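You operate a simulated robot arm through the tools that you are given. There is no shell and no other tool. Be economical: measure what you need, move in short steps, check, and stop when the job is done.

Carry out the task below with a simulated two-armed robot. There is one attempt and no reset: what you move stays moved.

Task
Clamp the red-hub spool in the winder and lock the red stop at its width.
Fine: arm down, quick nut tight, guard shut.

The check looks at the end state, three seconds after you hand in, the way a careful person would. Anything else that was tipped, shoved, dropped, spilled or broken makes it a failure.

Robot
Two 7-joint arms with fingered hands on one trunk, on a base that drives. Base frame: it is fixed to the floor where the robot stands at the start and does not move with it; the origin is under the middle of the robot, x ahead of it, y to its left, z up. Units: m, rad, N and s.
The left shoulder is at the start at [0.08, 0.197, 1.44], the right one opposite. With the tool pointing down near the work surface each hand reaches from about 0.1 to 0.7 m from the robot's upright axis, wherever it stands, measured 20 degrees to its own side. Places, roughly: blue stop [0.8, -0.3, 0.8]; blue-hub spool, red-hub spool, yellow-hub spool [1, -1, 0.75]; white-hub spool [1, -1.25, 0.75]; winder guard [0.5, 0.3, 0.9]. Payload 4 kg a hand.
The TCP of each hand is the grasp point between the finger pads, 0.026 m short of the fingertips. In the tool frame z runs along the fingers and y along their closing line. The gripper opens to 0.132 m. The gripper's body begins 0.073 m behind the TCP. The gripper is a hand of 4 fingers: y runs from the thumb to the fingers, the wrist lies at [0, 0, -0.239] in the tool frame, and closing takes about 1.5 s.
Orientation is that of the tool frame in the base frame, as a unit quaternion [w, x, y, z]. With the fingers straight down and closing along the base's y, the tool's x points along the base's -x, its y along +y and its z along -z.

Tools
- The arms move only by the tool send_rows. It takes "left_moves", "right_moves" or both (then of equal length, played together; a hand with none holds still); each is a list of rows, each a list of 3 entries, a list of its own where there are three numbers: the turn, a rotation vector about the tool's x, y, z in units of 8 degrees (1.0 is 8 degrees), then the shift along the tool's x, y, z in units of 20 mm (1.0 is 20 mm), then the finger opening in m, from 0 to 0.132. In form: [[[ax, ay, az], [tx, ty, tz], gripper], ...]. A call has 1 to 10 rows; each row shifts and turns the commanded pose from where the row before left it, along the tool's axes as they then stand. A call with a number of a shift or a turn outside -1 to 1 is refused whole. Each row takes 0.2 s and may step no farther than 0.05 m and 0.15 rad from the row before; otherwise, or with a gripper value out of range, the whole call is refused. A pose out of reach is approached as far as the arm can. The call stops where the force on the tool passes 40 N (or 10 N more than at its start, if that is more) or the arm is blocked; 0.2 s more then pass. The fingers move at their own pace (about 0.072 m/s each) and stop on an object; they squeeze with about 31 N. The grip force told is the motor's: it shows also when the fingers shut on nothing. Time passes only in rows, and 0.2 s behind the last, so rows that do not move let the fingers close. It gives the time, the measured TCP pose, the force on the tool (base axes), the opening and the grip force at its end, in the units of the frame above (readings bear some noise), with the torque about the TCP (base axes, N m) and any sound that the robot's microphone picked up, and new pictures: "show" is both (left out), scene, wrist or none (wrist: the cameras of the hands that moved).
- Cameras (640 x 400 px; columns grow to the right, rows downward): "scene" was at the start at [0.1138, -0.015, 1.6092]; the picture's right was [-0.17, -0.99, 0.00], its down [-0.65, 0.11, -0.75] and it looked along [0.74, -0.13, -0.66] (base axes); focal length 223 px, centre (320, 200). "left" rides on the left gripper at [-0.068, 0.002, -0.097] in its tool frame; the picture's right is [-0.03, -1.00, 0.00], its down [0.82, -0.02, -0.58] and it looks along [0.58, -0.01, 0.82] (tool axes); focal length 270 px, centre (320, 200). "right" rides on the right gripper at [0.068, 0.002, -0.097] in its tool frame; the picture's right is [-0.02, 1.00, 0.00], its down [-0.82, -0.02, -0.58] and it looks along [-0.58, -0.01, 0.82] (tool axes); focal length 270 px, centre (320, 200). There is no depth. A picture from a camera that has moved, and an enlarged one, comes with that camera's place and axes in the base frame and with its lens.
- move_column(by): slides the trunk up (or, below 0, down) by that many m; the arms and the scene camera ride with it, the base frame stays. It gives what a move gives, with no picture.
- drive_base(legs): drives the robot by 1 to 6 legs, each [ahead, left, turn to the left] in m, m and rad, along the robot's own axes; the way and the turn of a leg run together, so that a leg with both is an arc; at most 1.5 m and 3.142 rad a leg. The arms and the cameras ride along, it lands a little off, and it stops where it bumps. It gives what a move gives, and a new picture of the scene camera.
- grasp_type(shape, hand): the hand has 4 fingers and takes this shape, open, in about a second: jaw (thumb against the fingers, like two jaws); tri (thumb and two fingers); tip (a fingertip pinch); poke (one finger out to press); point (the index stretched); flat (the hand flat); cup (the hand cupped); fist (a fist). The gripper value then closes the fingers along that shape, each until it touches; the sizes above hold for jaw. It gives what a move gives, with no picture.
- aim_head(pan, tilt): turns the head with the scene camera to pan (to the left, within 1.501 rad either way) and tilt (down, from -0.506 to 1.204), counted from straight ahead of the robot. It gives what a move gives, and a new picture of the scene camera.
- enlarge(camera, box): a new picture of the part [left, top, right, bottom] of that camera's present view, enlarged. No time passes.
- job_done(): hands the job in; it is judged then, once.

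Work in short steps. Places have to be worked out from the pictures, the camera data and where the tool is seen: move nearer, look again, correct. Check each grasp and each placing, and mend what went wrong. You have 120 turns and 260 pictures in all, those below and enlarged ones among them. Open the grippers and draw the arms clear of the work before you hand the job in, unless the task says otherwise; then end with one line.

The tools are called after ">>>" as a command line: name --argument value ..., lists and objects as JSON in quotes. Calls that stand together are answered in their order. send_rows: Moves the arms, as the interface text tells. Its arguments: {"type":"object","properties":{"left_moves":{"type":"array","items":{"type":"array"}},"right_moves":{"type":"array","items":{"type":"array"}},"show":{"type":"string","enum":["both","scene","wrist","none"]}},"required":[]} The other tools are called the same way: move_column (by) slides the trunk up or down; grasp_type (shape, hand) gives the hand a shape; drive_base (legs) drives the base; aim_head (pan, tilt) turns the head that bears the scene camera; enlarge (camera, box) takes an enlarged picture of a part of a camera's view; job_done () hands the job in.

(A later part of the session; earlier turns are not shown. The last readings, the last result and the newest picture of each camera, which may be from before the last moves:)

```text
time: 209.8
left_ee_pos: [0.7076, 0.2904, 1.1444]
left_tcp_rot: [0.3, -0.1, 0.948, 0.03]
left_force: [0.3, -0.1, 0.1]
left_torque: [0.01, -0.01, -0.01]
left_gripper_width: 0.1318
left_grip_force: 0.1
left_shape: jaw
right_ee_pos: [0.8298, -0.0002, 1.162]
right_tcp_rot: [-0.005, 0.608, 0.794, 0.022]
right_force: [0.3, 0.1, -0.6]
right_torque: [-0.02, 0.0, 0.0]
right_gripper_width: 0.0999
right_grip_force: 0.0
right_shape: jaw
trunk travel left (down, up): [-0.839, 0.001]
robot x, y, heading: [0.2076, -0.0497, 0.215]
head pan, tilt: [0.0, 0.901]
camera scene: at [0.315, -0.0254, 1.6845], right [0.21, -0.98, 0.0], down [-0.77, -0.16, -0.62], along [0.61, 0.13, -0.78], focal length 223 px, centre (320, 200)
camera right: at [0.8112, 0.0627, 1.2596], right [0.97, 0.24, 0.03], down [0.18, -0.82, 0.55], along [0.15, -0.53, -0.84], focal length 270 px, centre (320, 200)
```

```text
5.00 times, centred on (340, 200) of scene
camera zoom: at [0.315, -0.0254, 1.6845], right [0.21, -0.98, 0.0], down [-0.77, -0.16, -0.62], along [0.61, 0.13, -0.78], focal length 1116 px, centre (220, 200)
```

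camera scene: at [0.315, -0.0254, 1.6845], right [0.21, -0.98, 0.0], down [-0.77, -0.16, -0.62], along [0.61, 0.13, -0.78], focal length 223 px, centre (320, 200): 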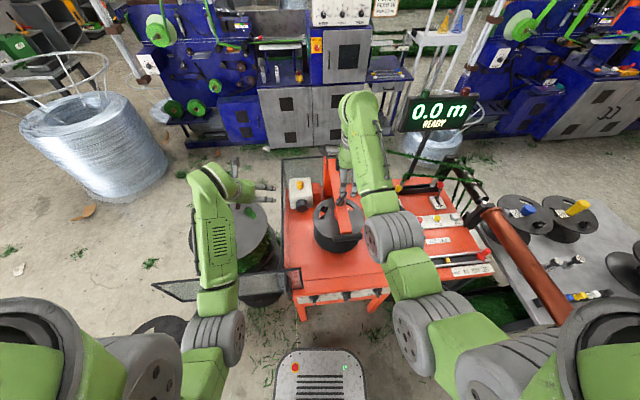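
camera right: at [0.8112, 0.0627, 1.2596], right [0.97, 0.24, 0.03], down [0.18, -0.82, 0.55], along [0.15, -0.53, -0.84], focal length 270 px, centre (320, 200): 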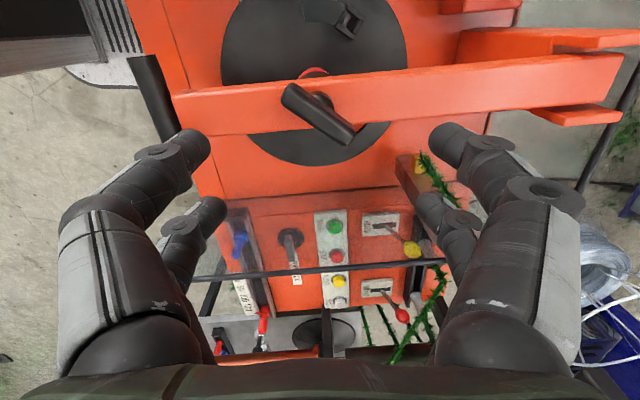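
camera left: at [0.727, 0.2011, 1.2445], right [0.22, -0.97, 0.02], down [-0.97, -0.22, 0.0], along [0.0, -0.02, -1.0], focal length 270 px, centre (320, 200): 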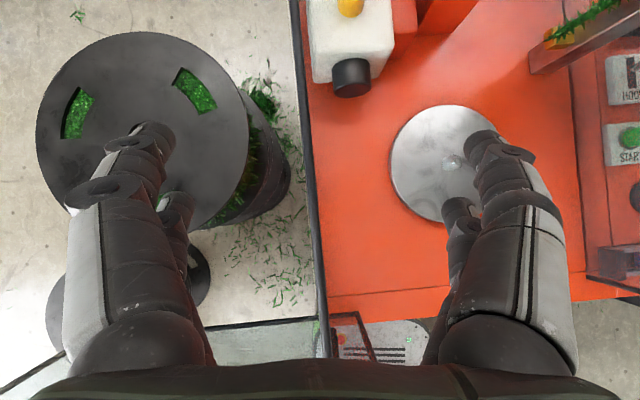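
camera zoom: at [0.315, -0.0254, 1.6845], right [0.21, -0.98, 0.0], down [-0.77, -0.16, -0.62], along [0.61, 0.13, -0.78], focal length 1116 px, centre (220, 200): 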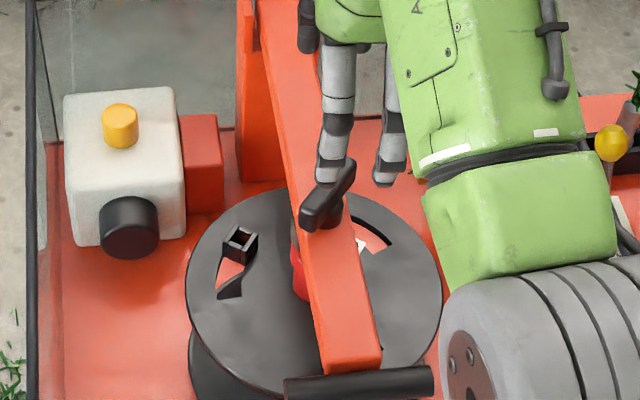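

The nut is tight. Next the red stop: I pull the right hand back, drive 12 cm right and look at the rail with the wrist camera, which already faces right.

>>> send_rows --right_moves '[[[0, 0, 0], [0, -1, -0.5], 0.06], [[0, 0, 0], [0, -1, -0.5], 0.06], [[0, 0, 0], [0, -1, 0], 0.06], [[0, 0, 0], [0, -1, 0], 0.06], [[0, 0, 0], [0, -1, 0], 0.06], [[0, 0, 0], [0, -1, 0], 0.06]]' --show "none"

>>> drive_base --legs '[[-0.03, -0.14, 0]]'

>>> enlarge --camera "right" --box '[120, 100, 520, 380]'

>>> enlarge --camera "scene" --box '[380, 170, 500, 290]'

```text
time: 211.2
left_ee_pos: [0.7077, 0.2892, 1.1439]
left_tcp_rot: [0.301, -0.098, 0.948, 0.03]
left_force: [-0.1, 0.3, 0.0]
left_torque: [-0.01, -0.02, 0.0]
left_gripper_width: 0.1318
left_grip_force: 0.0
left_shape: jaw
right_ee_pos: [0.7181, -0.0296, 1.1708]
right_tcp_rot: [-0.005, 0.608, 0.794, 0.024]
right_force: [0.4, -0.3, 0.0]
right_torque: [-0.03, -0.02, 0.02]
right_gripper_width: 0.0606
right_grip_force: 0.1
right_shape: jaw
right hand out of reach, approached as far as the arm can: row 6
trunk travel left (down, up): [-0.839, 0.001]
robot x, y, heading: [0.2085, -0.0493, 0.208]
head pan, tilt: [0.0, 0.901]
```

```text
time: 212.5
left_ee_pos: [0.7101, 0.1481, 1.1413]
left_tcp_rot: [0.301, -0.099, 0.948, 0.028]
left_force: [-0.3, 0.6, -0.2]
left_torque: [-0.02, 0.0, -0.02]
left_gripper_width: 0.132
left_grip_force: 0.1
left_shape: jaw
right_ee_pos: [0.7187, -0.1709, 1.1706]
right_tcp_rot: [-0.005, 0.609, 0.793, 0.021]
right_force: [-0.5, 0.7, 0.0]
right_torque: [0.0, -0.03, -0.02]
right_gripper_width: 0.0603
right_grip_force: 0.0
right_shape: jaw
trunk travel left (down, up): [-0.839, 0.001]
robot x, y, heading: [0.2107, -0.1923, 0.207]
head pan, tilt: [0.0, 0.901]
camera scene: at [0.316, -0.1641, 1.6844], right [0.21, -0.98, 0.0], down [-0.77, -0.16, -0.62], along [0.61, 0.13, -0.78], focal length 223 px, centre (320, 200)
```

scene: 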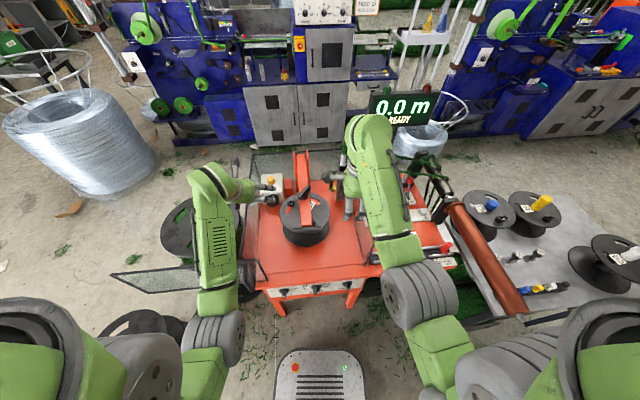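

```text
1.43 times, centred on (320, 240) of right
camera zoom: at [0.7009, -0.1077, 1.2688], right [0.97, 0.23, 0.03], down [0.18, -0.82, 0.55], along [0.15, -0.53, -0.83], focal length 386 px, centre (320, 143)
```

zoom: 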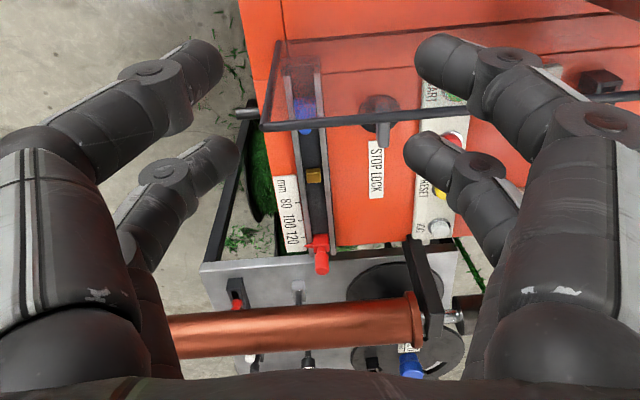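

```text
3.33 times, centred on (440, 230) of scene
camera zoom: at [0.316, -0.1641, 1.6844], right [0.21, -0.98, 0.0], down [-0.77, -0.16, -0.62], along [0.61, 0.13, -0.78], focal length 744 px, centre (-80, 100)
```

zoom: 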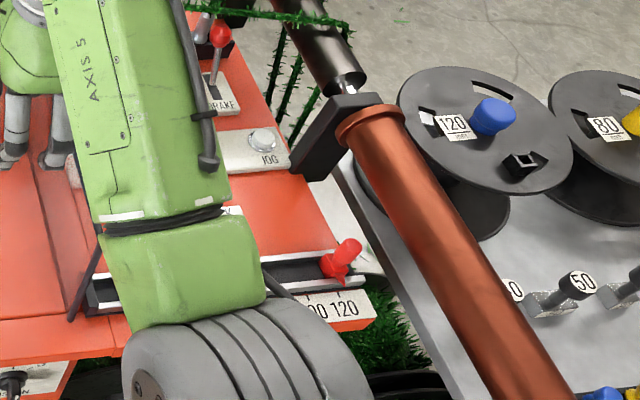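

Great view. I zoom on the scale and the red stop, and the lock lever.

>>> enlarge --camera "right" --box '[280, 200, 350, 300]'

>>> enlarge --camera "right" --box '[290, 140, 400, 240]'

```text
4.00 times, centred on (315, 250) of right
camera zoom: at [0.7009, -0.1077, 1.2688], right [0.97, 0.23, 0.03], down [0.18, -0.82, 0.55], along [0.15, -0.53, -0.83], focal length 1081 px, centre (340, 0)
```

zoom: 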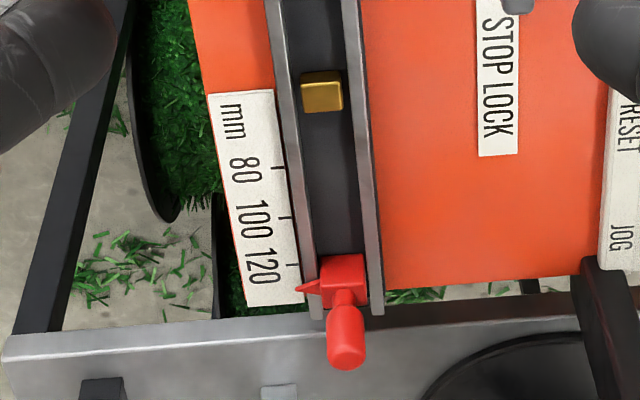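

```text
4.00 times, centred on (345, 190) of right
camera zoom: at [0.7009, -0.1077, 1.2688], right [0.97, 0.23, 0.03], down [0.18, -0.82, 0.55], along [0.15, -0.53, -0.83], focal length 1081 px, centre (220, 240)
```

zoom: 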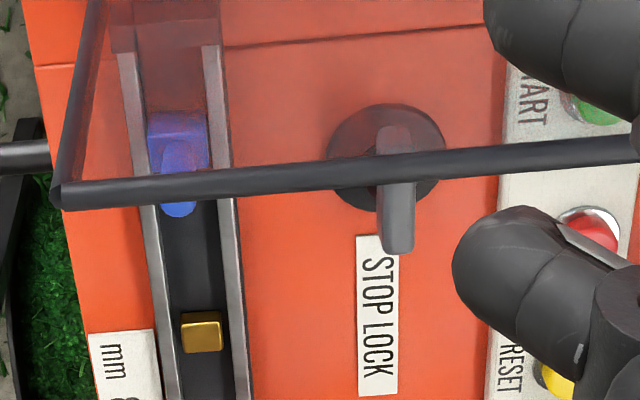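

Pointer reads ~130; it must go to 100, i.e. ~58 mm along the rail toward the blue stop. Knob at ≈(0.82,-0.55). I yaw the hand back so its closing line lies along the rail, drive 14 cm right, and approach.

>>> send_rows --right_moves '[[[0, 0, -1], [0, 0, 0], 0.056], [[0, 0, -1], [0, 0, 0], 0.056], [[0, 0, -1], [0, 0, 0], 0.056], [[0, 0, -1], [0, 0, 0], 0.056], [[0, 0, -1], [0, 0, 0], 0.056], [[0, 0, -1], [0, 0, 0], 0.056], [[0, 0, -1], [0, 0, 0], 0.056], [[0, 0, -1], [0, 0, 0], 0.056], [[0, 0, -1], [0, 0, 0], 0.056], [[0, 0, -1], [0, 0, 0], 0.056]]' --show "none"

>>> drive_base --legs '[[0, -0.14, 0]]'

>>> send_rows --right_moves '[[[0, 0, -0.75], [0, 0, 0], 0.056], [[0, 0, -0.75], [0, 0, 0], 0.056], [[0, 0, 0], [0, -1, 0], 0.056], [[0, 0, 0], [0, -1, 0], 0.056], [[0, 0, 0], [0, -1, 0], 0.056], [[0, 0, 0], [0, -1, 0], 0.056], [[0, 0, 0], [0, -1, 0], 0.056], [[0, 0, 0], [0, -1, 0], 0.056], [[0, 0, 0], [0, -1, 0], 0.056], [[0, 0, 0], [0, -1, 0], 0.056]]'

```text
time: 214.7
left_ee_pos: [0.7091, 0.1453, 1.1436]
left_tcp_rot: [0.3, -0.099, 0.948, 0.03]
left_force: [0.4, -0.1, 0.1]
left_torque: [-0.01, 0.0, 0.02]
left_gripper_width: 0.132
left_grip_force: 0.0
left_shape: jaw
right_ee_pos: [0.7197, -0.1752, 1.1704]
right_tcp_rot: [0.011, -0.045, 0.999, 0.021]
right_force: [-0.1, 1.2, 0.0]
right_torque: [-0.01, 0.04, -0.02]
right_gripper_width: 0.0567
right_grip_force: 0.1
right_shape: jaw
trunk travel left (down, up): [-0.839, 0.001]
robot x, y, heading: [0.2151, -0.1912, 0.211]
head pan, tilt: [0.0, 0.901]
```

```text
time: 216.0
left_ee_pos: [0.7378, 0.0127, 1.1423]
left_tcp_rot: [0.301, -0.099, 0.948, 0.029]
left_force: [-0.6, -1.2, 0.7]
left_torque: [-0.04, -0.02, -0.02]
left_gripper_width: 0.1318
left_grip_force: 0.0
left_shape: jaw
right_ee_pos: [0.7478, -0.3077, 1.171]
right_tcp_rot: [0.011, -0.044, 0.999, 0.02]
right_force: [0.4, 0.2, 0.4]
right_torque: [-0.03, 0.03, -0.02]
right_gripper_width: 0.056
right_grip_force: 0.0
right_shape: jaw
trunk travel left (down, up): [-0.839, 0.001]
robot x, y, heading: [0.2395, -0.3283, 0.204]
head pan, tilt: [0.0, 0.901]
camera scene: at [0.3437, -0.2999, 1.6845], right [0.21, -0.98, 0.0], down [-0.77, -0.16, -0.62], along [0.61, 0.12, -0.78], focal length 223 px, centre (320, 200)
```

scene: 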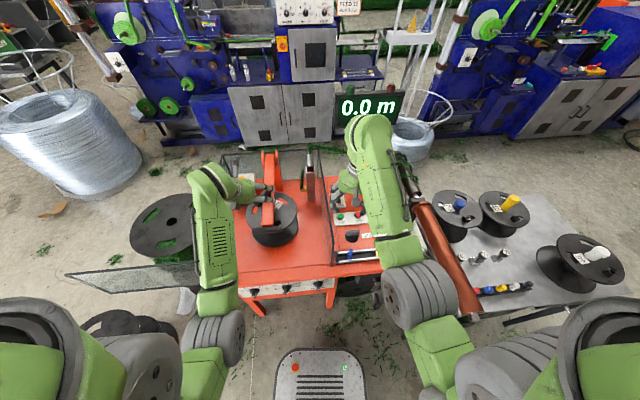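

```text
time: 218.2
left_ee_pos: [0.7391, 0.0067, 1.1433]
left_tcp_rot: [0.301, -0.098, 0.948, 0.03]
left_force: [0.2, 0.2, 0.1]
left_torque: [-0.02, 0.0, 0.03]
left_gripper_width: 0.1321
left_grip_force: 0.0
left_shape: jaw
right_ee_pos: [0.7974, -0.466, 1.1649]
right_tcp_rot: [0.013, -0.148, 0.989, 0.02]
right_force: [1.2, -0.7, 0.2]
right_torque: [-0.01, -0.01, 0.0]
right_gripper_width: 0.0562
right_grip_force: 0.2
right_shape: jaw
trunk travel left (down, up): [-0.839, 0.001]
robot x, y, heading: [0.2424, -0.3264, 0.211]
head pan, tilt: [0.0, 0.901]
camera scene: at [0.3455, -0.3072, 1.6845], right [0.21, -0.98, 0.0], down [-0.77, -0.16, -0.62], along [0.61, 0.13, -0.78], focal length 223 px, centre (320, 200)
camera right: at [0.7279, -0.4876, 1.2582], right [-0.27, 0.96, 0.04], down [0.77, 0.19, 0.6], along [0.57, 0.19, -0.8], focal length 270 px, centre (320, 200)
```

scene: 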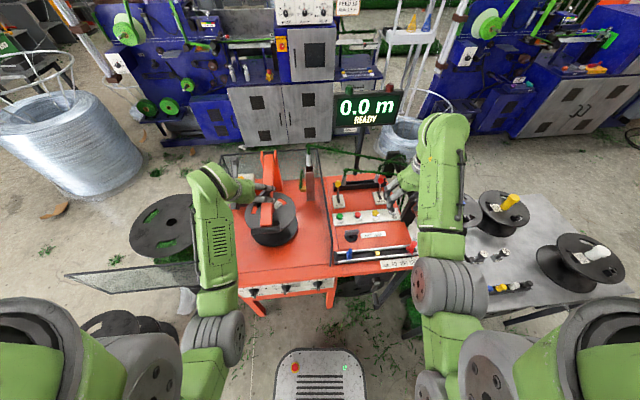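
right: 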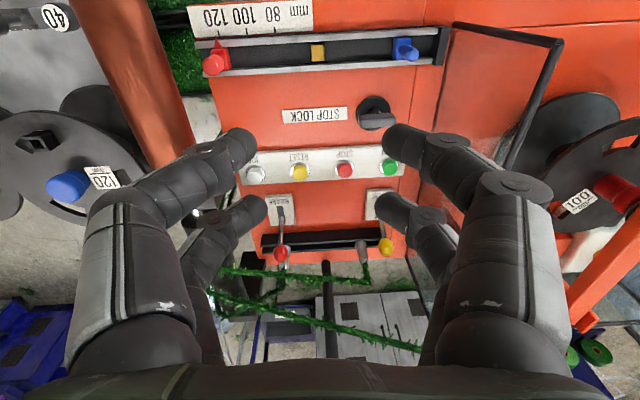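

The roller leaves too little room for a thumb beside the knob, so I yaw the hand 92° clockwise again (closing fore-aft) and align its right finger pair with the knob.

>>> send_rows --right_moves '[[[0, 0, 1], [0, 0, 0], 0.06], [[0, 0, 1], [0, 0, 0], 0.06], [[0, 0, 1], [0, 0, 0], 0.06], [[0, 0, 1], [0, 0, 0], 0.06], [[0, 0, 1], [0, 0, 0], 0.06], [[0, 0, 1], [0, 0, 0], 0.06], [[0, 0, 1], [0, 0, 0], 0.06], [[0, 0, 1], [0, 0, 0], 0.06], [[0, 0, 1], [0, 0, 0], 0.06], [[0, 0, 1], [0, 0, 0], 0.06]]' --show "none"

>>> send_rows --right_moves '[[[0, 0, 0.75], [0, 0, 0], 0.06], [[0, 0, 0.75], [0, 0, 0], 0.06], [[0, 0, 0], [-0.9, -0.1, 0], 0.06], [[0, 0, 0], [-0.9, -0.1, 0], 0.06], [[0, 0, 0], [-0.9, -0.1, 0.5], 0.06], [[0, 0, 0], [-0.9, -0.1, 1], 0.06], [[0, 0, 0], [-0.9, -0.1, 1], 0.06], [[0, 0, 0], [-0.8, 0, 1], 0.06], [[0, 0, 0], [0, 0, 1], 0.06], [[0, 0, 0], [0, 0, 1], 0.06]]' --show "wrist"

>>> enlarge --camera "scene" --box '[340, 190, 440, 280]'

```text
time: 220.4
left_ee_pos: [0.7388, 0.0082, 1.1448]
left_tcp_rot: [0.301, -0.098, 0.948, 0.03]
left_force: [0.2, 0.1, -0.5]
left_torque: [0.02, 0.02, -0.01]
left_gripper_width: 0.132
left_grip_force: 0.0
left_shape: jaw
right_ee_pos: [0.7961, -0.4635, 1.1658]
right_tcp_rot: [-0.003, 0.523, 0.852, 0.025]
right_force: [-0.1, 0.3, 0.6]
right_torque: [0.02, -0.02, -0.01]
right_gripper_width: 0.0594
right_grip_force: 0.0
right_shape: jaw
trunk travel left (down, up): [-0.839, 0.001]
robot x, y, heading: [0.2392, -0.322, 0.21]
head pan, tilt: [0.0, 0.901]
```

```text
time: 222.6
left_ee_pos: [0.7389, 0.0081, 1.1436]
left_tcp_rot: [0.3, -0.098, 0.948, 0.03]
left_force: [0.1, -0.2, 0.5]
left_torque: [-0.03, 0.01, -0.01]
left_gripper_width: 0.132
left_grip_force: 0.0
left_shape: jaw
right_ee_pos: [0.8149, -0.5661, 1.0507]
right_tcp_rot: [-0.005, 0.608, 0.793, 0.023]
right_force: [0.1, -0.6, -1.0]
right_torque: [0.01, -0.03, -0.02]
right_gripper_width: 0.0596
right_grip_force: 0.1
right_shape: jaw
trunk travel left (down, up): [-0.839, 0.001]
robot x, y, heading: [0.2398, -0.3303, 0.207]
head pan, tilt: [0.0, 0.901]
camera right: at [0.7973, -0.5033, 1.1485], right [0.97, 0.23, 0.03], down [0.18, -0.82, 0.55], along [0.15, -0.53, -0.84], focal length 270 px, centre (320, 200)
```

right: 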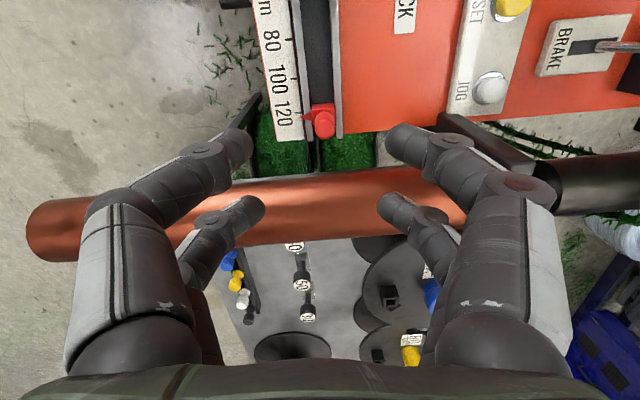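

```text
4.44 times, centred on (390, 235) of scene
camera zoom: at [0.3453, -0.3061, 1.6845], right [0.21, -0.98, 0.0], down [-0.77, -0.16, -0.62], along [0.61, 0.13, -0.78], focal length 992 px, centre (9, 44)
```

zoom: 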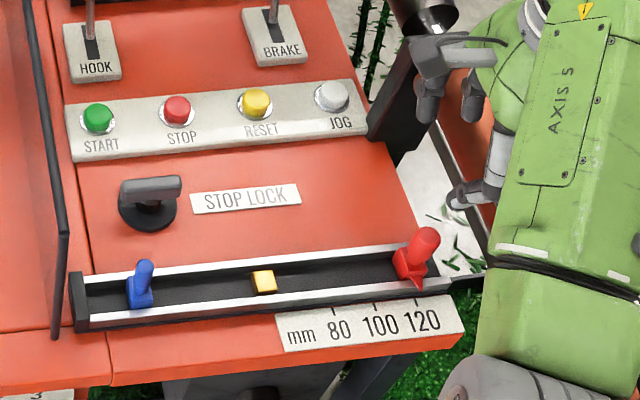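

Aligned: the right finger pair is over the knob with ~5 mm to the roller. I descend carefully.

>>> send_rows --right_moves '[[[0, 0, 0], [-0.05, 0.3, 1], 0.06], [[0, 0, 0], [-0.05, 0.1, 1], 0.06], [[0, 0, 0], [0, 0, 1], 0.06], [[0, 0, 0], [0, 0, 1], 0.06], [[0, 0, 0], [0, 0, 1], 0.06], [[0, 0, 0], [0, 0, 1], 0.06], [[0, 0, 0], [0, 0, 1], 0.06], [[0, 0, 0], [0, 0, 1], 0.06], [[0, 0, 0], [0, 0, 0.7], 0.06]]' --show "wrist"

>>> enlarge --camera "scene" --box '[360, 200, 440, 280]'

```text
time: 224.6
left_ee_pos: [0.7395, 0.0087, 1.144]
left_tcp_rot: [0.301, -0.098, 0.948, 0.031]
left_force: [-0.8, 0.0, -0.4]
left_torque: [0.01, 0.0, -0.02]
left_gripper_width: 0.1317
left_grip_force: 0.0
left_shape: jaw
right_ee_pos: [0.8273, -0.5576, 0.8771]
right_tcp_rot: [-0.005, 0.609, 0.793, 0.024]
right_force: [0.3, 0.7, -0.3]
right_torque: [-0.02, -0.04, 0.04]
right_gripper_width: 0.0596
right_grip_force: 0.1
right_shape: jaw
trunk travel left (down, up): [-0.839, 0.001]
robot x, y, heading: [0.2397, -0.329, 0.209]
head pan, tilt: [0.0, 0.901]
camera right: at [0.8092, -0.4945, 0.9754], right [0.97, 0.23, 0.03], down [0.18, -0.82, 0.55], along [0.15, -0.53, -0.84], focal length 270 px, centre (320, 200)
```

right: 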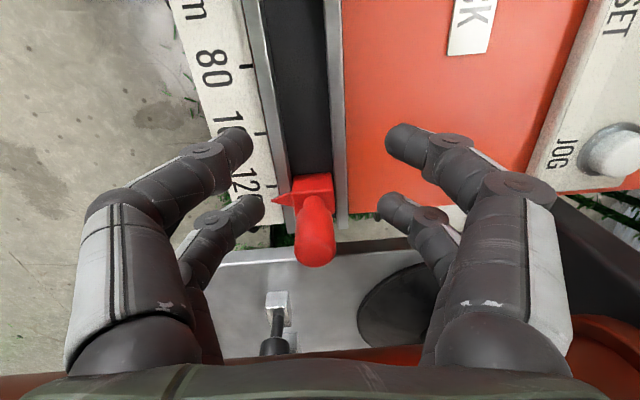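

```text
5.00 times, centred on (400, 240) of scene
camera zoom: at [0.3453, -0.3062, 1.6845], right [0.21, -0.98, 0.0], down [-0.77, -0.16, -0.62], along [0.61, 0.13, -0.78], focal length 1116 px, centre (-80, 0)
```

zoom: 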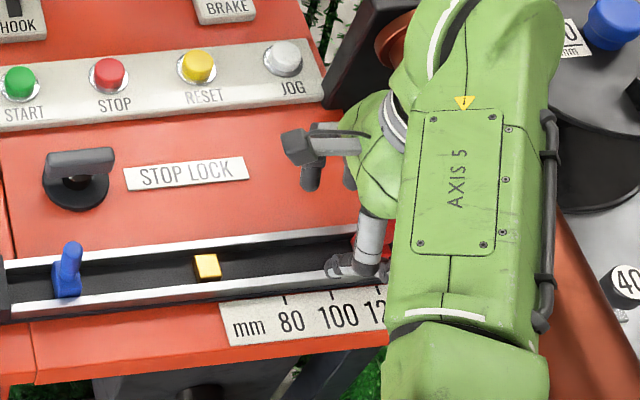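

Knob top is at (0.831,-0.586,0.873). I lower 14 mm, shift 6 mm right and close.

>>> send_rows --right_moves '[[[0, 0, 0], [-0.3, 0, 0.4], 0.06], [[0, 0, 0], [-0.05, 0, 0.3], 0.06], [[0, 0, 0], [0, 0, 0], 0.0], [[0, 0, 0], [0, 0, 0], 0.0], [[0, 0, 0], [0, 0, 0], 0.0], [[0, 0, 0], [0, 0, 0], 0.0], [[0, 0, 0], [0, 0, 0], 0.0]]' --show "wrist"

```text
time: 226.2
left_ee_pos: [0.7387, 0.0084, 1.1433]
left_tcp_rot: [0.302, -0.099, 0.948, 0.031]
left_force: [0.2, -0.4, -0.2]
left_torque: [0.01, 0.01, -0.03]
left_gripper_width: 0.1318
left_grip_force: 0.0
left_shape: jaw
right_ee_pos: [0.8295, -0.5617, 0.862]
right_tcp_rot: [-0.006, 0.608, 0.793, 0.022]
right_force: [-1.2, 1.2, -4.9]
right_torque: [0.09, 0.04, 0.03]
right_gripper_width: 0.0
right_grip_force: 31.4
right_shape: jaw
trunk travel left (down, up): [-0.839, 0.001]
robot x, y, heading: [0.2403, -0.327, 0.212]
head pan, tilt: [0.0, 0.901]
camera right: at [0.8112, -0.5003, 0.9605], right [0.97, 0.23, 0.03], down [0.18, -0.82, 0.55], along [0.15, -0.53, -0.84], focal length 270 px, centre (320, 200)
```

right: 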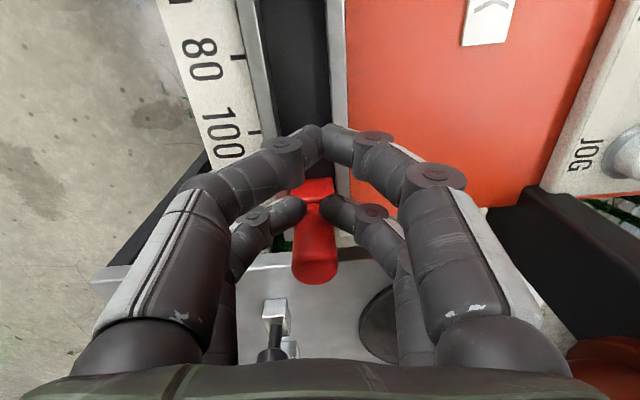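

The right pair pinches the knob's neck. I slide it 30 mm toward the blue stop and look at the pointer.

>>> send_rows --right_moves '[[[0, 0, 0], [0.5, 0, 0], 0.0], [[0, 0, 0], [0.5, 0, 0], 0.0], [[0, 0, 0], [0.5, 0, 0], 0.0], [[0, 0, 0], [0, 0, 0], 0.0]]' --show "wrist"

```text
time: 227.2
left_ee_pos: [0.7388, 0.008, 1.1449]
left_tcp_rot: [0.301, -0.098, 0.948, 0.029]
left_force: [0.3, -0.5, 0.7]
left_torque: [0.01, 0.03, 0.01]
left_gripper_width: 0.1317
left_grip_force: 0.0
left_shape: jaw
right_ee_pos: [0.8208, -0.534, 0.8643]
right_tcp_rot: [-0.005, 0.609, 0.793, 0.023]
right_force: [-0.3, -0.2, 0.3]
right_torque: [0.0, 0.01, -0.02]
right_gripper_width: 0.0
right_grip_force: 31.8
right_shape: jaw
trunk travel left (down, up): [-0.839, 0.001]
robot x, y, heading: [0.2419, -0.3238, 0.209]
head pan, tilt: [0.0, 0.901]
camera right: at [0.8023, -0.4718, 0.9623], right [0.97, 0.23, 0.03], down [0.18, -0.82, 0.55], along [0.15, -0.53, -0.84], focal length 270 px, centre (320, 200)
```

right: 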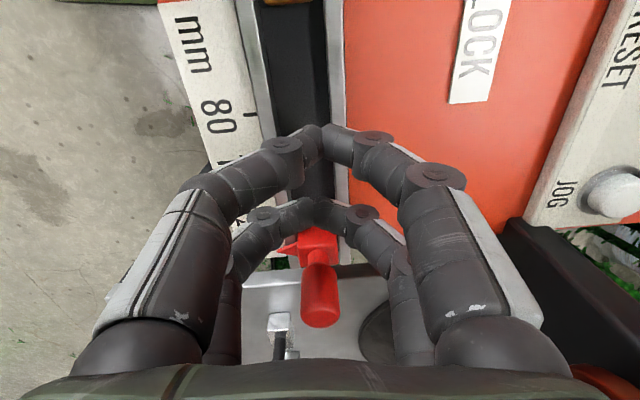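

It slipped off (pinch was off-centre). I reopen, go back right a bit further so the pair is centred on the knob, and pinch again.

>>> send_rows --right_moves '[[[0, 0, 0], [0, 0, -1], 0.06], [[0, 0, 0], [0, 0, -1], 0.06], [[0, 0, 0], [-1, 0.05, 0], 0.06], [[0, 0, 0], [-0.95, 0, 0], 0.06], [[0, 0, 0], [0, 0, 1], 0.06], [[0, 0, 0], [0, 0, 1], 0.06], [[0, 0, 0], [0, 0, 0], 0.0], [[0, 0, 0], [0, 0, 0], 0.0], [[0, 0, 0], [0, 0, 0], 0.0], [[0, 0, 0], [0, 0, 0], 0.0]]' --show "wrist"

```text
time: 229.4
left_ee_pos: [0.7381, 0.0111, 1.1425]
left_tcp_rot: [0.301, -0.1, 0.948, 0.029]
left_force: [-1.0, -0.3, -0.9]
left_torque: [0.01, 0.0, 0.0]
left_gripper_width: 0.132
left_grip_force: 0.0
left_shape: jaw
right_ee_pos: [0.8297, -0.5674, 0.8616]
right_tcp_rot: [-0.007, 0.608, 0.793, 0.023]
right_force: [-2.6, 10.8, -6.0]
right_torque: [0.28, 0.07, 0.0]
right_gripper_width: 0.0001
right_grip_force: 31.2
right_shape: jaw
trunk travel left (down, up): [-0.839, 0.001]
robot x, y, heading: [0.2447, -0.3264, 0.203]
head pan, tilt: [0.0, 0.901]
camera right: at [0.8124, -0.5046, 0.96], right [0.97, 0.23, 0.03], down [0.18, -0.82, 0.55], along [0.15, -0.52, -0.84], focal length 270 px, centre (320, 200)
```

right: 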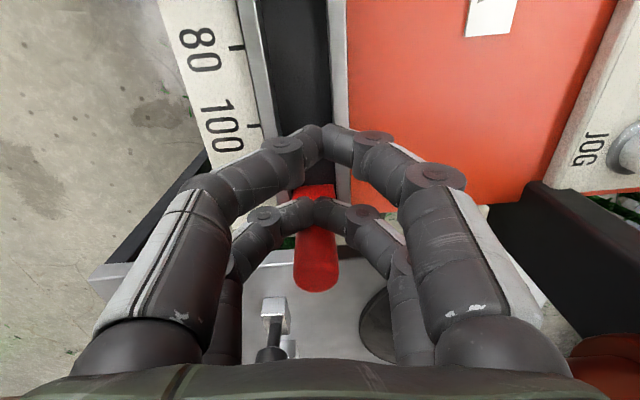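

The pair squeezed off to the knob's left again. I reopen, lean the hand 16° (fingers toward the right, clear of the roller) so the pair closes on the knob's right side.

>>> send_rows --right_moves '[[[0, 0, 0], [0, 0, -1], 0.06], [[0, 0, 0], [0, 0, -1], 0.06], [[0, -0.67, 0], [0, 0, 0], 0.06], [[0, -0.67, 0], [0, 0, 0], 0.06], [[0, -0.67, 0], [-0.1, 0, 0], 0.06], [[0, 0, 0], [0.276, 0, 0.96], 0.06], [[0, 0, 0], [0.276, 0, 0.96], 0.06], [[0, 0, 0], [0, 0, 0], 0.0], [[0, 0, 0], [0, 0, 0], 0.0], [[0, 0, 0], [0, 0, 0], 0.0]]' --show "wrist"

```text
time: 231.6
left_ee_pos: [0.7385, 0.0089, 1.1432]
left_tcp_rot: [0.301, -0.099, 0.948, 0.03]
left_force: [-0.6, -0.2, -0.5]
left_torque: [0.0, 0.02, 0.0]
left_gripper_width: 0.132
left_grip_force: 0.0
left_shape: jaw
right_ee_pos: [0.8317, -0.5729, 0.8625]
right_tcp_rot: [0.106, 0.606, 0.786, -0.062]
right_force: [0.2, 1.3, -1.5]
right_torque: [0.03, -0.03, -0.07]
right_gripper_width: 0.0
right_grip_force: 28.5
right_shape: jaw
trunk travel left (down, up): [-0.839, 0.001]
robot x, y, heading: [0.2405, -0.3261, 0.208]
head pan, tilt: [0.0, 0.901]
camera right: at [0.8086, -0.4861, 0.9396], right [0.97, 0.23, 0.04], down [0.13, -0.64, 0.76], along [0.2, -0.73, -0.65], focal length 270 px, centre (320, 200)
```

right: 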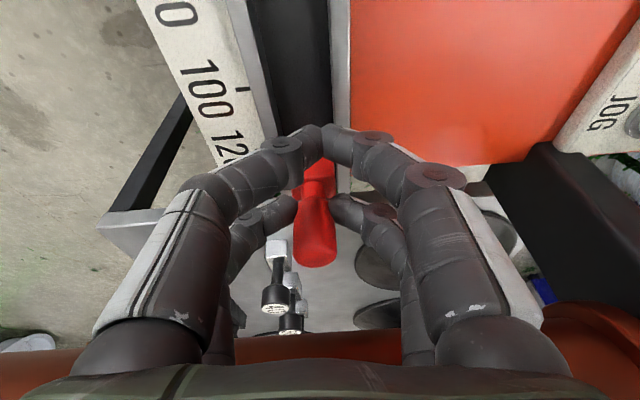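

Now the pads pinch the knob's neck centrally. Slide left 30 mm.

>>> send_rows --right_moves '[[[0, 0, 0], [0.48, 0, -0.14], 0.0], [[0, 0, 0], [0.48, 0, -0.14], 0.0], [[0, 0, 0], [0.48, 0, -0.14], 0.0], [[0, 0, 0], [0, 0, 0], 0.0]]' --show "wrist"

```text
time: 232.6
left_ee_pos: [0.7397, 0.0074, 1.1447]
left_tcp_rot: [0.301, -0.098, 0.948, 0.031]
left_force: [-0.5, 0.0, 0.3]
left_torque: [-0.01, -0.01, 0.0]
left_gripper_width: 0.132
left_grip_force: 0.0
left_shape: jaw
right_ee_pos: [0.8237, -0.546, 0.8635]
right_tcp_rot: [0.105, 0.607, 0.785, -0.063]
right_force: [-3.5, 0.0, -6.5]
right_torque: [0.14, 0.08, -0.16]
right_gripper_width: 0.0001
right_grip_force: 31.4
right_shape: jaw
trunk travel left (down, up): [-0.839, 0.001]
robot x, y, heading: [0.2407, -0.3316, 0.21]
head pan, tilt: [0.0, 0.901]
camera right: at [0.7998, -0.4584, 0.9399], right [0.97, 0.23, 0.04], down [0.13, -0.64, 0.76], along [0.2, -0.73, -0.65], focal length 270 px, centre (320, 200)
```

right: 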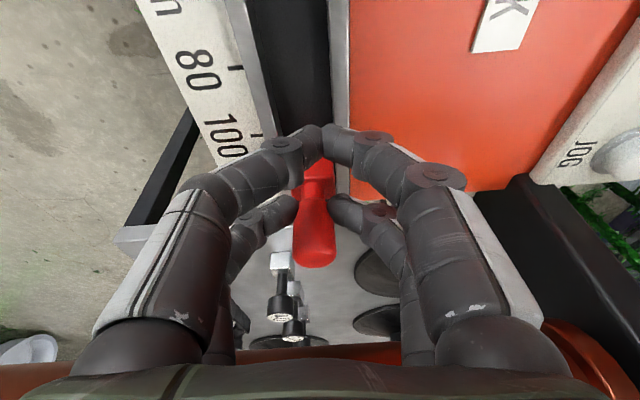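

The stop moves with the hand. I continue 33 mm and check the pointer.

>>> send_rows --right_moves '[[[0, 0, 0], [0.48, 0, -0.14], 0.0], [[0, 0, 0], [0.48, 0, -0.14], 0.0], [[0, 0, 0], [0.48, 0, -0.14], 0.0], [[0, 0, 0], [0, 0, 0], 0.0]]' --show "wrist"

>>> enlarge --camera "scene" --box '[360, 210, 430, 280]'

>>> enlarge --camera "right" --box '[200, 80, 360, 240]'

```text
time: 233.6
left_ee_pos: [0.7385, 0.0057, 1.1442]
left_tcp_rot: [0.301, -0.098, 0.948, 0.03]
left_force: [-0.2, 0.2, 0.3]
left_torque: [0.03, -0.01, -0.02]
left_gripper_width: 0.1319
left_grip_force: 0.0
left_shape: jaw
right_ee_pos: [0.8159, -0.5167, 0.8642]
right_tcp_rot: [0.105, 0.607, 0.785, -0.063]
right_force: [-9.4, -3.4, -11.8]
right_torque: [0.19, 0.18, -0.34]
right_gripper_width: 0.0
right_grip_force: 31.2
right_shape: jaw
trunk travel left (down, up): [-0.839, 0.001]
robot x, y, heading: [0.242, -0.3257, 0.208]
head pan, tilt: [0.0, 0.901]
camera right: at [0.7924, -0.4293, 0.9406], right [0.97, 0.23, 0.04], down [0.13, -0.64, 0.76], along [0.2, -0.73, -0.65], focal length 270 px, centre (320, 200)
```

right: 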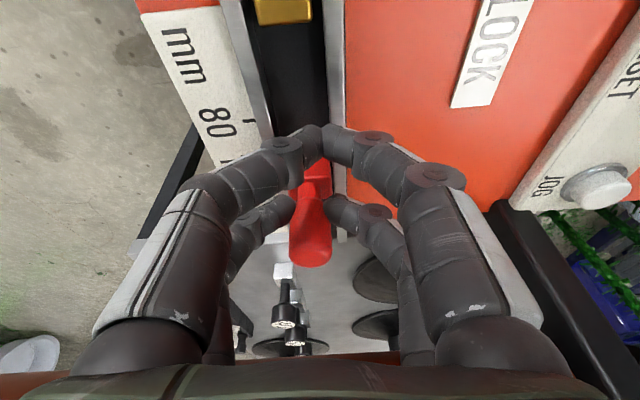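

```text
5.71 times, centred on (395, 245) of scene
camera zoom: at [0.3449, -0.3077, 1.6844], right [0.21, -0.98, 0.0], down [-0.77, -0.16, -0.62], along [0.61, 0.13, -0.78], focal length 1275 px, centre (-109, -57)
```

zoom: 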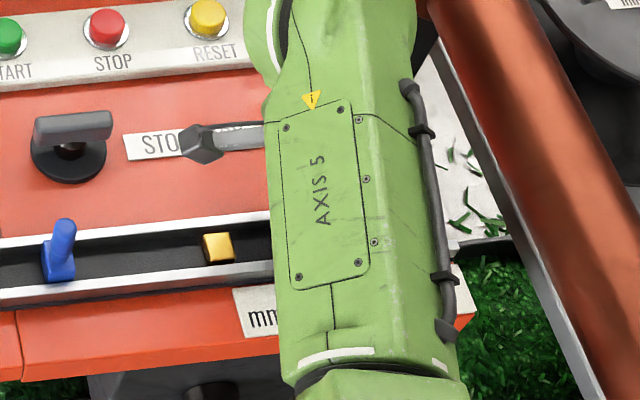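

```text
2.50 times, centred on (280, 160) of right
camera zoom: at [0.7924, -0.4293, 0.9406], right [0.97, 0.23, 0.04], down [0.13, -0.64, 0.76], along [0.2, -0.73, -0.65], focal length 676 px, centre (420, 300)
```

zoom: 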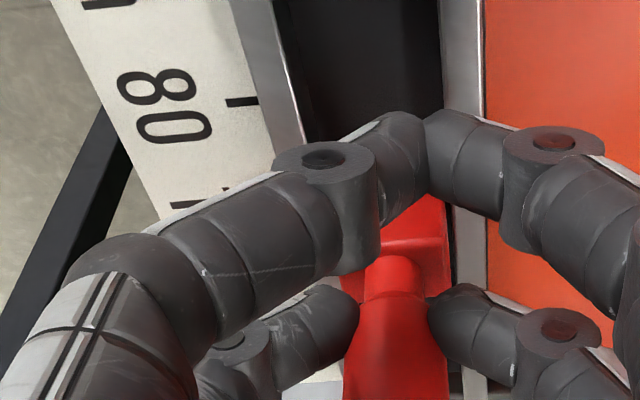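

By odometry the pointer should be near 100; I open and raise to read it.

>>> send_rows --right_moves '[[[0, 0, 0], [0, 0, 0], 0.08], [[0, 0, 0], [0, 0, 0], 0.08], [[0, 0, 0], [0, 0, 0], 0.08], [[0, 0, 0], [-0.276, 0, -0.96], 0.08], [[0, 0, 0], [-0.276, 0, -0.96], 0.08], [[0, 0, 0], [-0.276, 0, -0.96], 0.08], [[0, 0, 0], [-0.276, 0, -0.96], 0.08]]' --show "none"

>>> enlarge --camera "right" --box '[220, 80, 400, 260]'

```text
time: 235.2
left_ee_pos: [0.7383, 0.0083, 1.1436]
left_tcp_rot: [0.3, -0.098, 0.948, 0.03]
left_force: [1.4, -0.1, 0.7]
left_torque: [0.01, 0.01, 0.0]
left_gripper_width: 0.1315
left_grip_force: 0.1
left_shape: jaw
right_ee_pos: [0.815, -0.5199, 0.9457]
right_tcp_rot: [0.106, 0.606, 0.786, -0.062]
right_force: [0.4, 0.0, 0.4]
right_torque: [-0.04, 0.02, -0.02]
right_gripper_width: 0.0796
right_grip_force: 0.1
right_shape: jaw
trunk travel left (down, up): [-0.839, 0.001]
robot x, y, heading: [0.2402, -0.3274, 0.206]
head pan, tilt: [0.0, 0.901]
```

```text
2.22 times, centred on (310, 170) of right
camera zoom: at [0.7906, -0.4327, 1.0219], right [0.97, 0.23, 0.04], down [0.13, -0.64, 0.76], along [0.2, -0.73, -0.65], focal length 601 px, centre (342, 267)
```

zoom: 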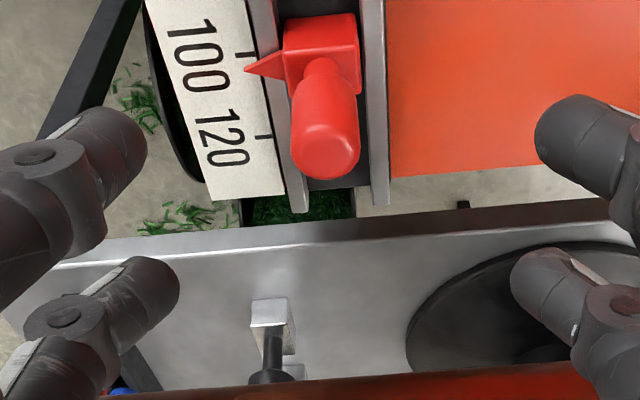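

Pointer is close to 100 (perhaps 2-3 high, with parallax). I move the hand over toward the STOP LOCK lever, which also clears the scene camera's view of the pointer.

>>> send_rows --right_moves '[[[0, 0.67, 0], [0, 0, -1], 0.07], [[0, 0.67, 0], [0, 0, -1], 0.07], [[0, 0.67, 0], [0.5, 0, -0.6], 0.07], [[0, 0, 0], [1, 0.4, 0], 0.07], [[0, 0, 0], [1, 0.4, 0], 0.07], [[0, 0, 0], [1, 0.4, 0], 0.07], [[0, 0, 0], [1, 0.4, 0], 0.07], [[0, 0, 0], [1, 0.4, 0], 0.07], [[0, 0, 0], [1, 0.4, 0], 0.07], [[0, 0, 0], [1, 0.4, 0], 0.07]]' --show "wrist"

>>> enlarge --camera "scene" --box '[340, 215, 430, 285]'

```text
time: 237.4
left_ee_pos: [0.7397, 0.0084, 1.1443]
left_tcp_rot: [0.3, -0.098, 0.948, 0.029]
left_force: [0.7, 0.2, -0.1]
left_torque: [0.0, -0.04, -0.03]
left_gripper_width: 0.132
left_grip_force: 0.1
left_shape: jaw
right_ee_pos: [0.8255, -0.3518, 1.0015]
right_tcp_rot: [-0.005, 0.608, 0.793, 0.022]
right_force: [0.2, 0.2, -0.7]
right_torque: [-0.02, 0.01, 0.01]
right_gripper_width: 0.0706
right_grip_force: 0.0
right_shape: jaw
trunk travel left (down, up): [-0.839, 0.001]
robot x, y, heading: [0.2397, -0.3281, 0.207]
head pan, tilt: [0.0, 0.901]
camera right: at [0.8075, -0.2895, 1.1006], right [0.97, 0.23, 0.03], down [0.18, -0.82, 0.55], along [0.15, -0.53, -0.84], focal length 270 px, centre (320, 200)
```

right: 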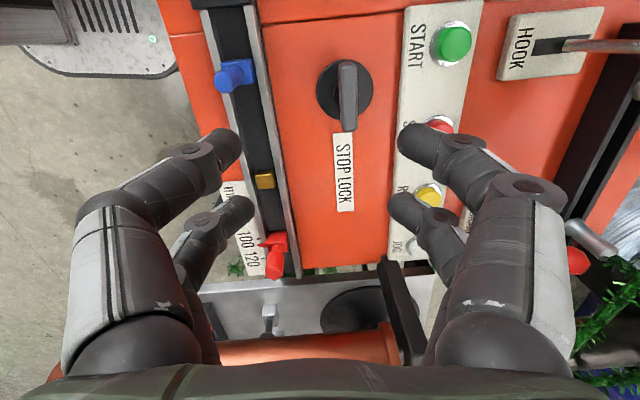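

```text
5.71 times, centred on (385, 250) of scene
camera zoom: at [0.3453, -0.3053, 1.6845], right [0.21, -0.98, 0.0], down [-0.77, -0.16, -0.62], along [0.61, 0.13, -0.78], focal length 1275 px, centre (-51, -86)
```

zoom: 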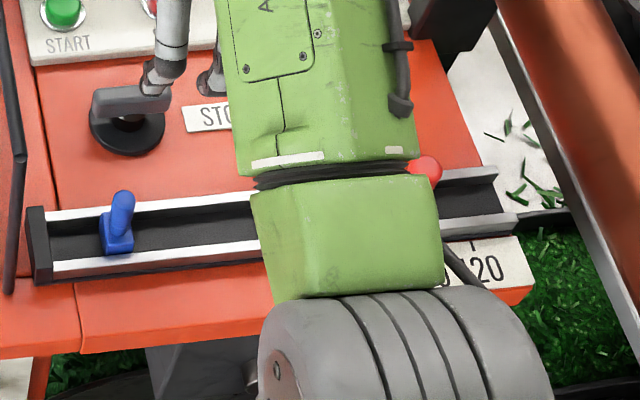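

The forearm hides it; I zoom the wrist view on the scale instead, and on the lever.

>>> enlarge --camera "right" --box '[225, 195, 305, 285]'

>>> aim_head --pan -0.25 --tilt 0.95

```text
4.44 times, centred on (265, 240) of right
camera zoom: at [0.8075, -0.2895, 1.1006], right [0.97, 0.23, 0.03], down [0.18, -0.82, 0.55], along [0.15, -0.53, -0.84], focal length 1201 px, centre (564, 22)
```

zoom: 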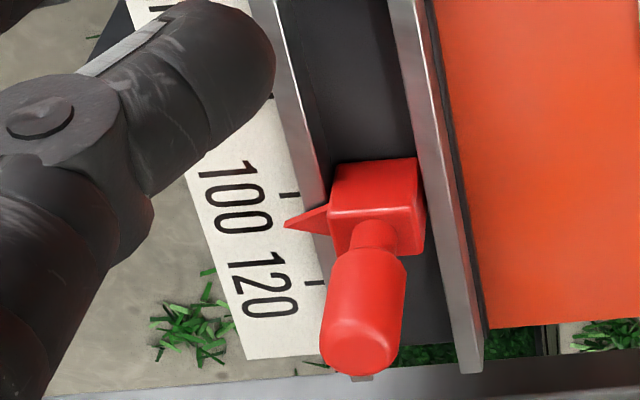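

```text
time: 238.2
left_ee_pos: [0.7395, 0.0082, 1.145]
left_tcp_rot: [0.3, -0.099, 0.948, 0.03]
left_force: [-0.1, 0.1, 1.5]
left_torque: [-0.02, -0.04, 0.0]
left_gripper_width: 0.1319
left_grip_force: 0.0
left_shape: jaw
right_ee_pos: [0.8248, -0.3542, 1.003]
right_tcp_rot: [-0.005, 0.61, 0.792, 0.024]
right_force: [-1.0, -0.1, -0.7]
right_torque: [-0.01, 0.06, 0.0]
right_gripper_width: 0.0706
right_grip_force: 0.1
right_shape: jaw
trunk travel left (down, up): [-0.839, 0.001]
robot x, y, heading: [0.239, -0.3273, 0.207]
head pan, tilt: [-0.25, 0.949]
camera scene: at [0.3439, -0.3244, 1.6809], right [-0.04, -1.0, 0.0], down [-0.81, 0.03, -0.58], along [0.58, -0.02, -0.81], focal length 223 px, centre (320, 200)
```

scene: 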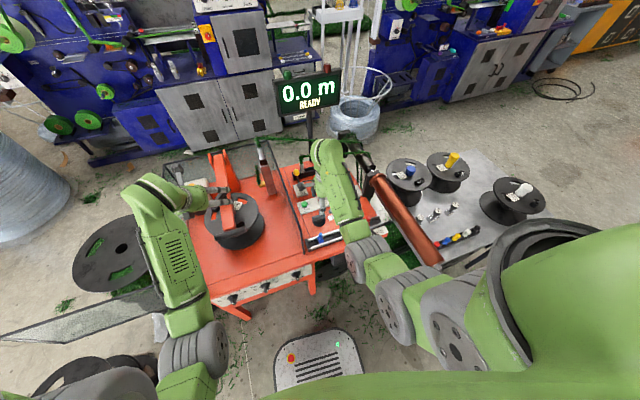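

Stereo from the two views puts the pointer at 100 within about 1-2 mm-units. I'm running short of turns, so I chain: flip the hand's yaw, descend on the STOP LOCK lever (≈(0.847,-0.334)), grip and turn it clockwise.

>>> send_rows --right_moves '[[[0, 0, 0], [0, 0, -1], 0.06], [[0, 0, 0], [0, 0, -1], 0.06], [[0, 0, 0], [0, 0, -1], 0.06], [[0, 0, -1], [0, 0, 0], 0.06], [[0, 0, -1], [0, 0, 0], 0.06], [[0, 0, -1], [0, 0, 0], 0.06], [[0, 0, -1], [0, 0, 0], 0.06], [[0, 0, -1], [0, 0, 0], 0.06], [[0, 0, -1], [0, 0, 0], 0.06], [[0, 0, -1], [0, 0, 0], 0.06]]' --show "none"

>>> send_rows --right_moves '[[[0, 0, -1], [0, 0, 0], 0.06], [[0, 0, -1], [0, 0, 0], 0.06], [[0, 0, -1], [0, 0, 0], 0.06], [[0, 0, -1], [0, 0, 0], 0.06], [[0, 0, -1], [0, 0, 0], 0.06], [[0, 0, -1], [0, 0, 0], 0.06], [[0, 0, -1], [0, 0, 0], 0.06], [[0, 0, -1], [0, 0, 0], 0.06], [[0, 0, -1], [0, 0, 0], 0.06], [[0, 0, -1], [0, 0, 0], 0.06]]' --show "none"

>>> send_rows --right_moves '[[[0, 0, -0.95], [0, 0, 0], 0.06], [[0, 0, -0.95], [0, 0, 0], 0.06], [[0, 0, -0.95], [0, 0, 0], 0.06], [[0, 0, -0.95], [0, 0, 0], 0.06], [[0, 0, -0.95], [0, 0, 0], 0.06], [[0, 0, 0], [-0.27, -0.53, 0], 0.06], [[0, 0, 0], [-0.27, -0.53, 0], 0.06], [[0, 0, 0], [0, 0, 1], 0.06], [[0, 0, 0], [0, 0, 1], 0.06], [[0, 0, 0], [0, 0, 1], 0.06]]' --show "none"

>>> send_rows --right_moves '[[[0, 0, 0], [0, 0, 1], 0.06], [[0, 0, 0], [0, 0, 1], 0.06], [[0, 0, 0], [0, 0, 1], 0.06], [[0, 0, 0], [0, 0, 1], 0.06], [[0, 0, 0], [0, 0, 1], 0.06], [[0, 0, 0], [0, 0, 1], 0.06], [[0, 0, 0], [0, 0, 0.8], 0.06], [[0, 0, 0], [0, 0, 0.5], 0.06]]' --show "wrist"

```text
time: 240.4
left_ee_pos: [0.7396, 0.0087, 1.1426]
left_tcp_rot: [0.302, -0.098, 0.948, 0.03]
left_force: [0.0, 0.6, 0.4]
left_torque: [-0.01, 0.02, 0.0]
left_gripper_width: 0.1316
left_grip_force: 0.0
left_shape: jaw
right_ee_pos: [0.8254, -0.3545, 1.0615]
right_tcp_rot: [0.007, 0.164, 0.986, 0.022]
right_force: [-0.3, 0.9, -0.2]
right_torque: [0.0, -0.03, -0.02]
right_gripper_width: 0.0604
right_grip_force: 0.1
right_shape: jaw
trunk travel left (down, up): [-0.839, 0.001]
robot x, y, heading: [0.244, -0.3256, 0.216]
head pan, tilt: [-0.25, 0.949]
```

```text
time: 242.6
left_ee_pos: [0.7395, 0.0089, 1.1437]
left_tcp_rot: [0.301, -0.099, 0.948, 0.03]
left_force: [0.2, -0.2, -0.4]
left_torque: [-0.03, -0.01, -0.01]
left_gripper_width: 0.1318
left_grip_force: 0.0
left_shape: jaw
right_ee_pos: [0.825, -0.3547, 1.062]
right_tcp_rot: [0.02, -0.508, 0.861, 0.013]
right_force: [-0.2, -1.3, 0.2]
right_torque: [0.0, 0.02, 0.01]
right_gripper_width: 0.0604
right_grip_force: 0.0
right_shape: jaw
trunk travel left (down, up): [-0.839, 0.001]
robot x, y, heading: [0.2421, -0.3271, 0.211]
head pan, tilt: [-0.25, 0.949]
```

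```text
time: 244.8
left_ee_pos: [0.7386, 0.0082, 1.1435]
left_tcp_rot: [0.3, -0.099, 0.948, 0.03]
left_force: [0.0, -1.1, 0.1]
left_torque: [0.01, 0.02, -0.03]
left_gripper_width: 0.132
left_grip_force: 0.0
left_shape: jaw
right_ee_pos: [0.8464, -0.3369, 1.0027]
right_tcp_rot: [-0.023, 0.76, -0.649, -0.006]
right_force: [0.1, -0.1, 0.0]
right_torque: [-0.01, 0.03, -0.02]
right_gripper_width: 0.0604
right_grip_force: 0.0
right_shape: jaw
trunk travel left (down, up): [-0.839, 0.001]
robot x, y, heading: [0.24, -0.3286, 0.212]
head pan, tilt: [-0.25, 0.949]
```

```text
time: 246.6
left_ee_pos: [0.7397, 0.0081, 1.145]
left_tcp_rot: [0.3, -0.099, 0.948, 0.03]
left_force: [0.2, -0.3, -0.6]
left_torque: [-0.01, 0.0, -0.01]
left_gripper_width: 0.1318
left_grip_force: 0.0
left_shape: jaw
right_ee_pos: [0.849, -0.3323, 0.8587]
right_tcp_rot: [-0.024, 0.76, -0.65, -0.006]
right_force: [0.4, -0.9, -0.2]
right_torque: [-0.01, 0.03, 0.02]
right_gripper_width: 0.0604
right_grip_force: 0.1
right_shape: jaw
trunk travel left (down, up): [-0.839, 0.001]
robot x, y, heading: [0.2406, -0.3263, 0.208]
head pan, tilt: [-0.25, 0.949]
camera right: at [0.8561, -0.4039, 0.9513], right [-0.99, -0.13, -0.03], down [-0.12, 0.78, 0.61], along [-0.06, 0.61, -0.79], focal length 270 px, centre (320, 200)
```

right: 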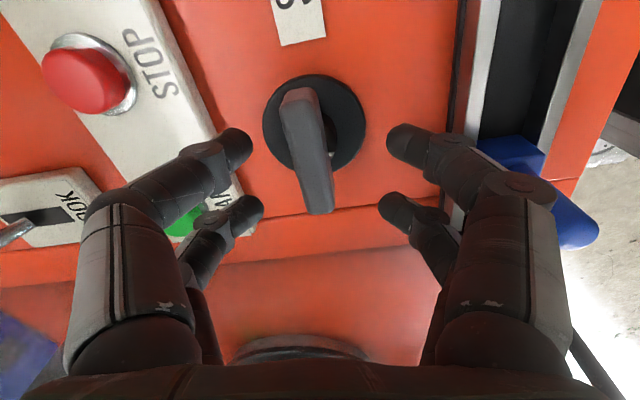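

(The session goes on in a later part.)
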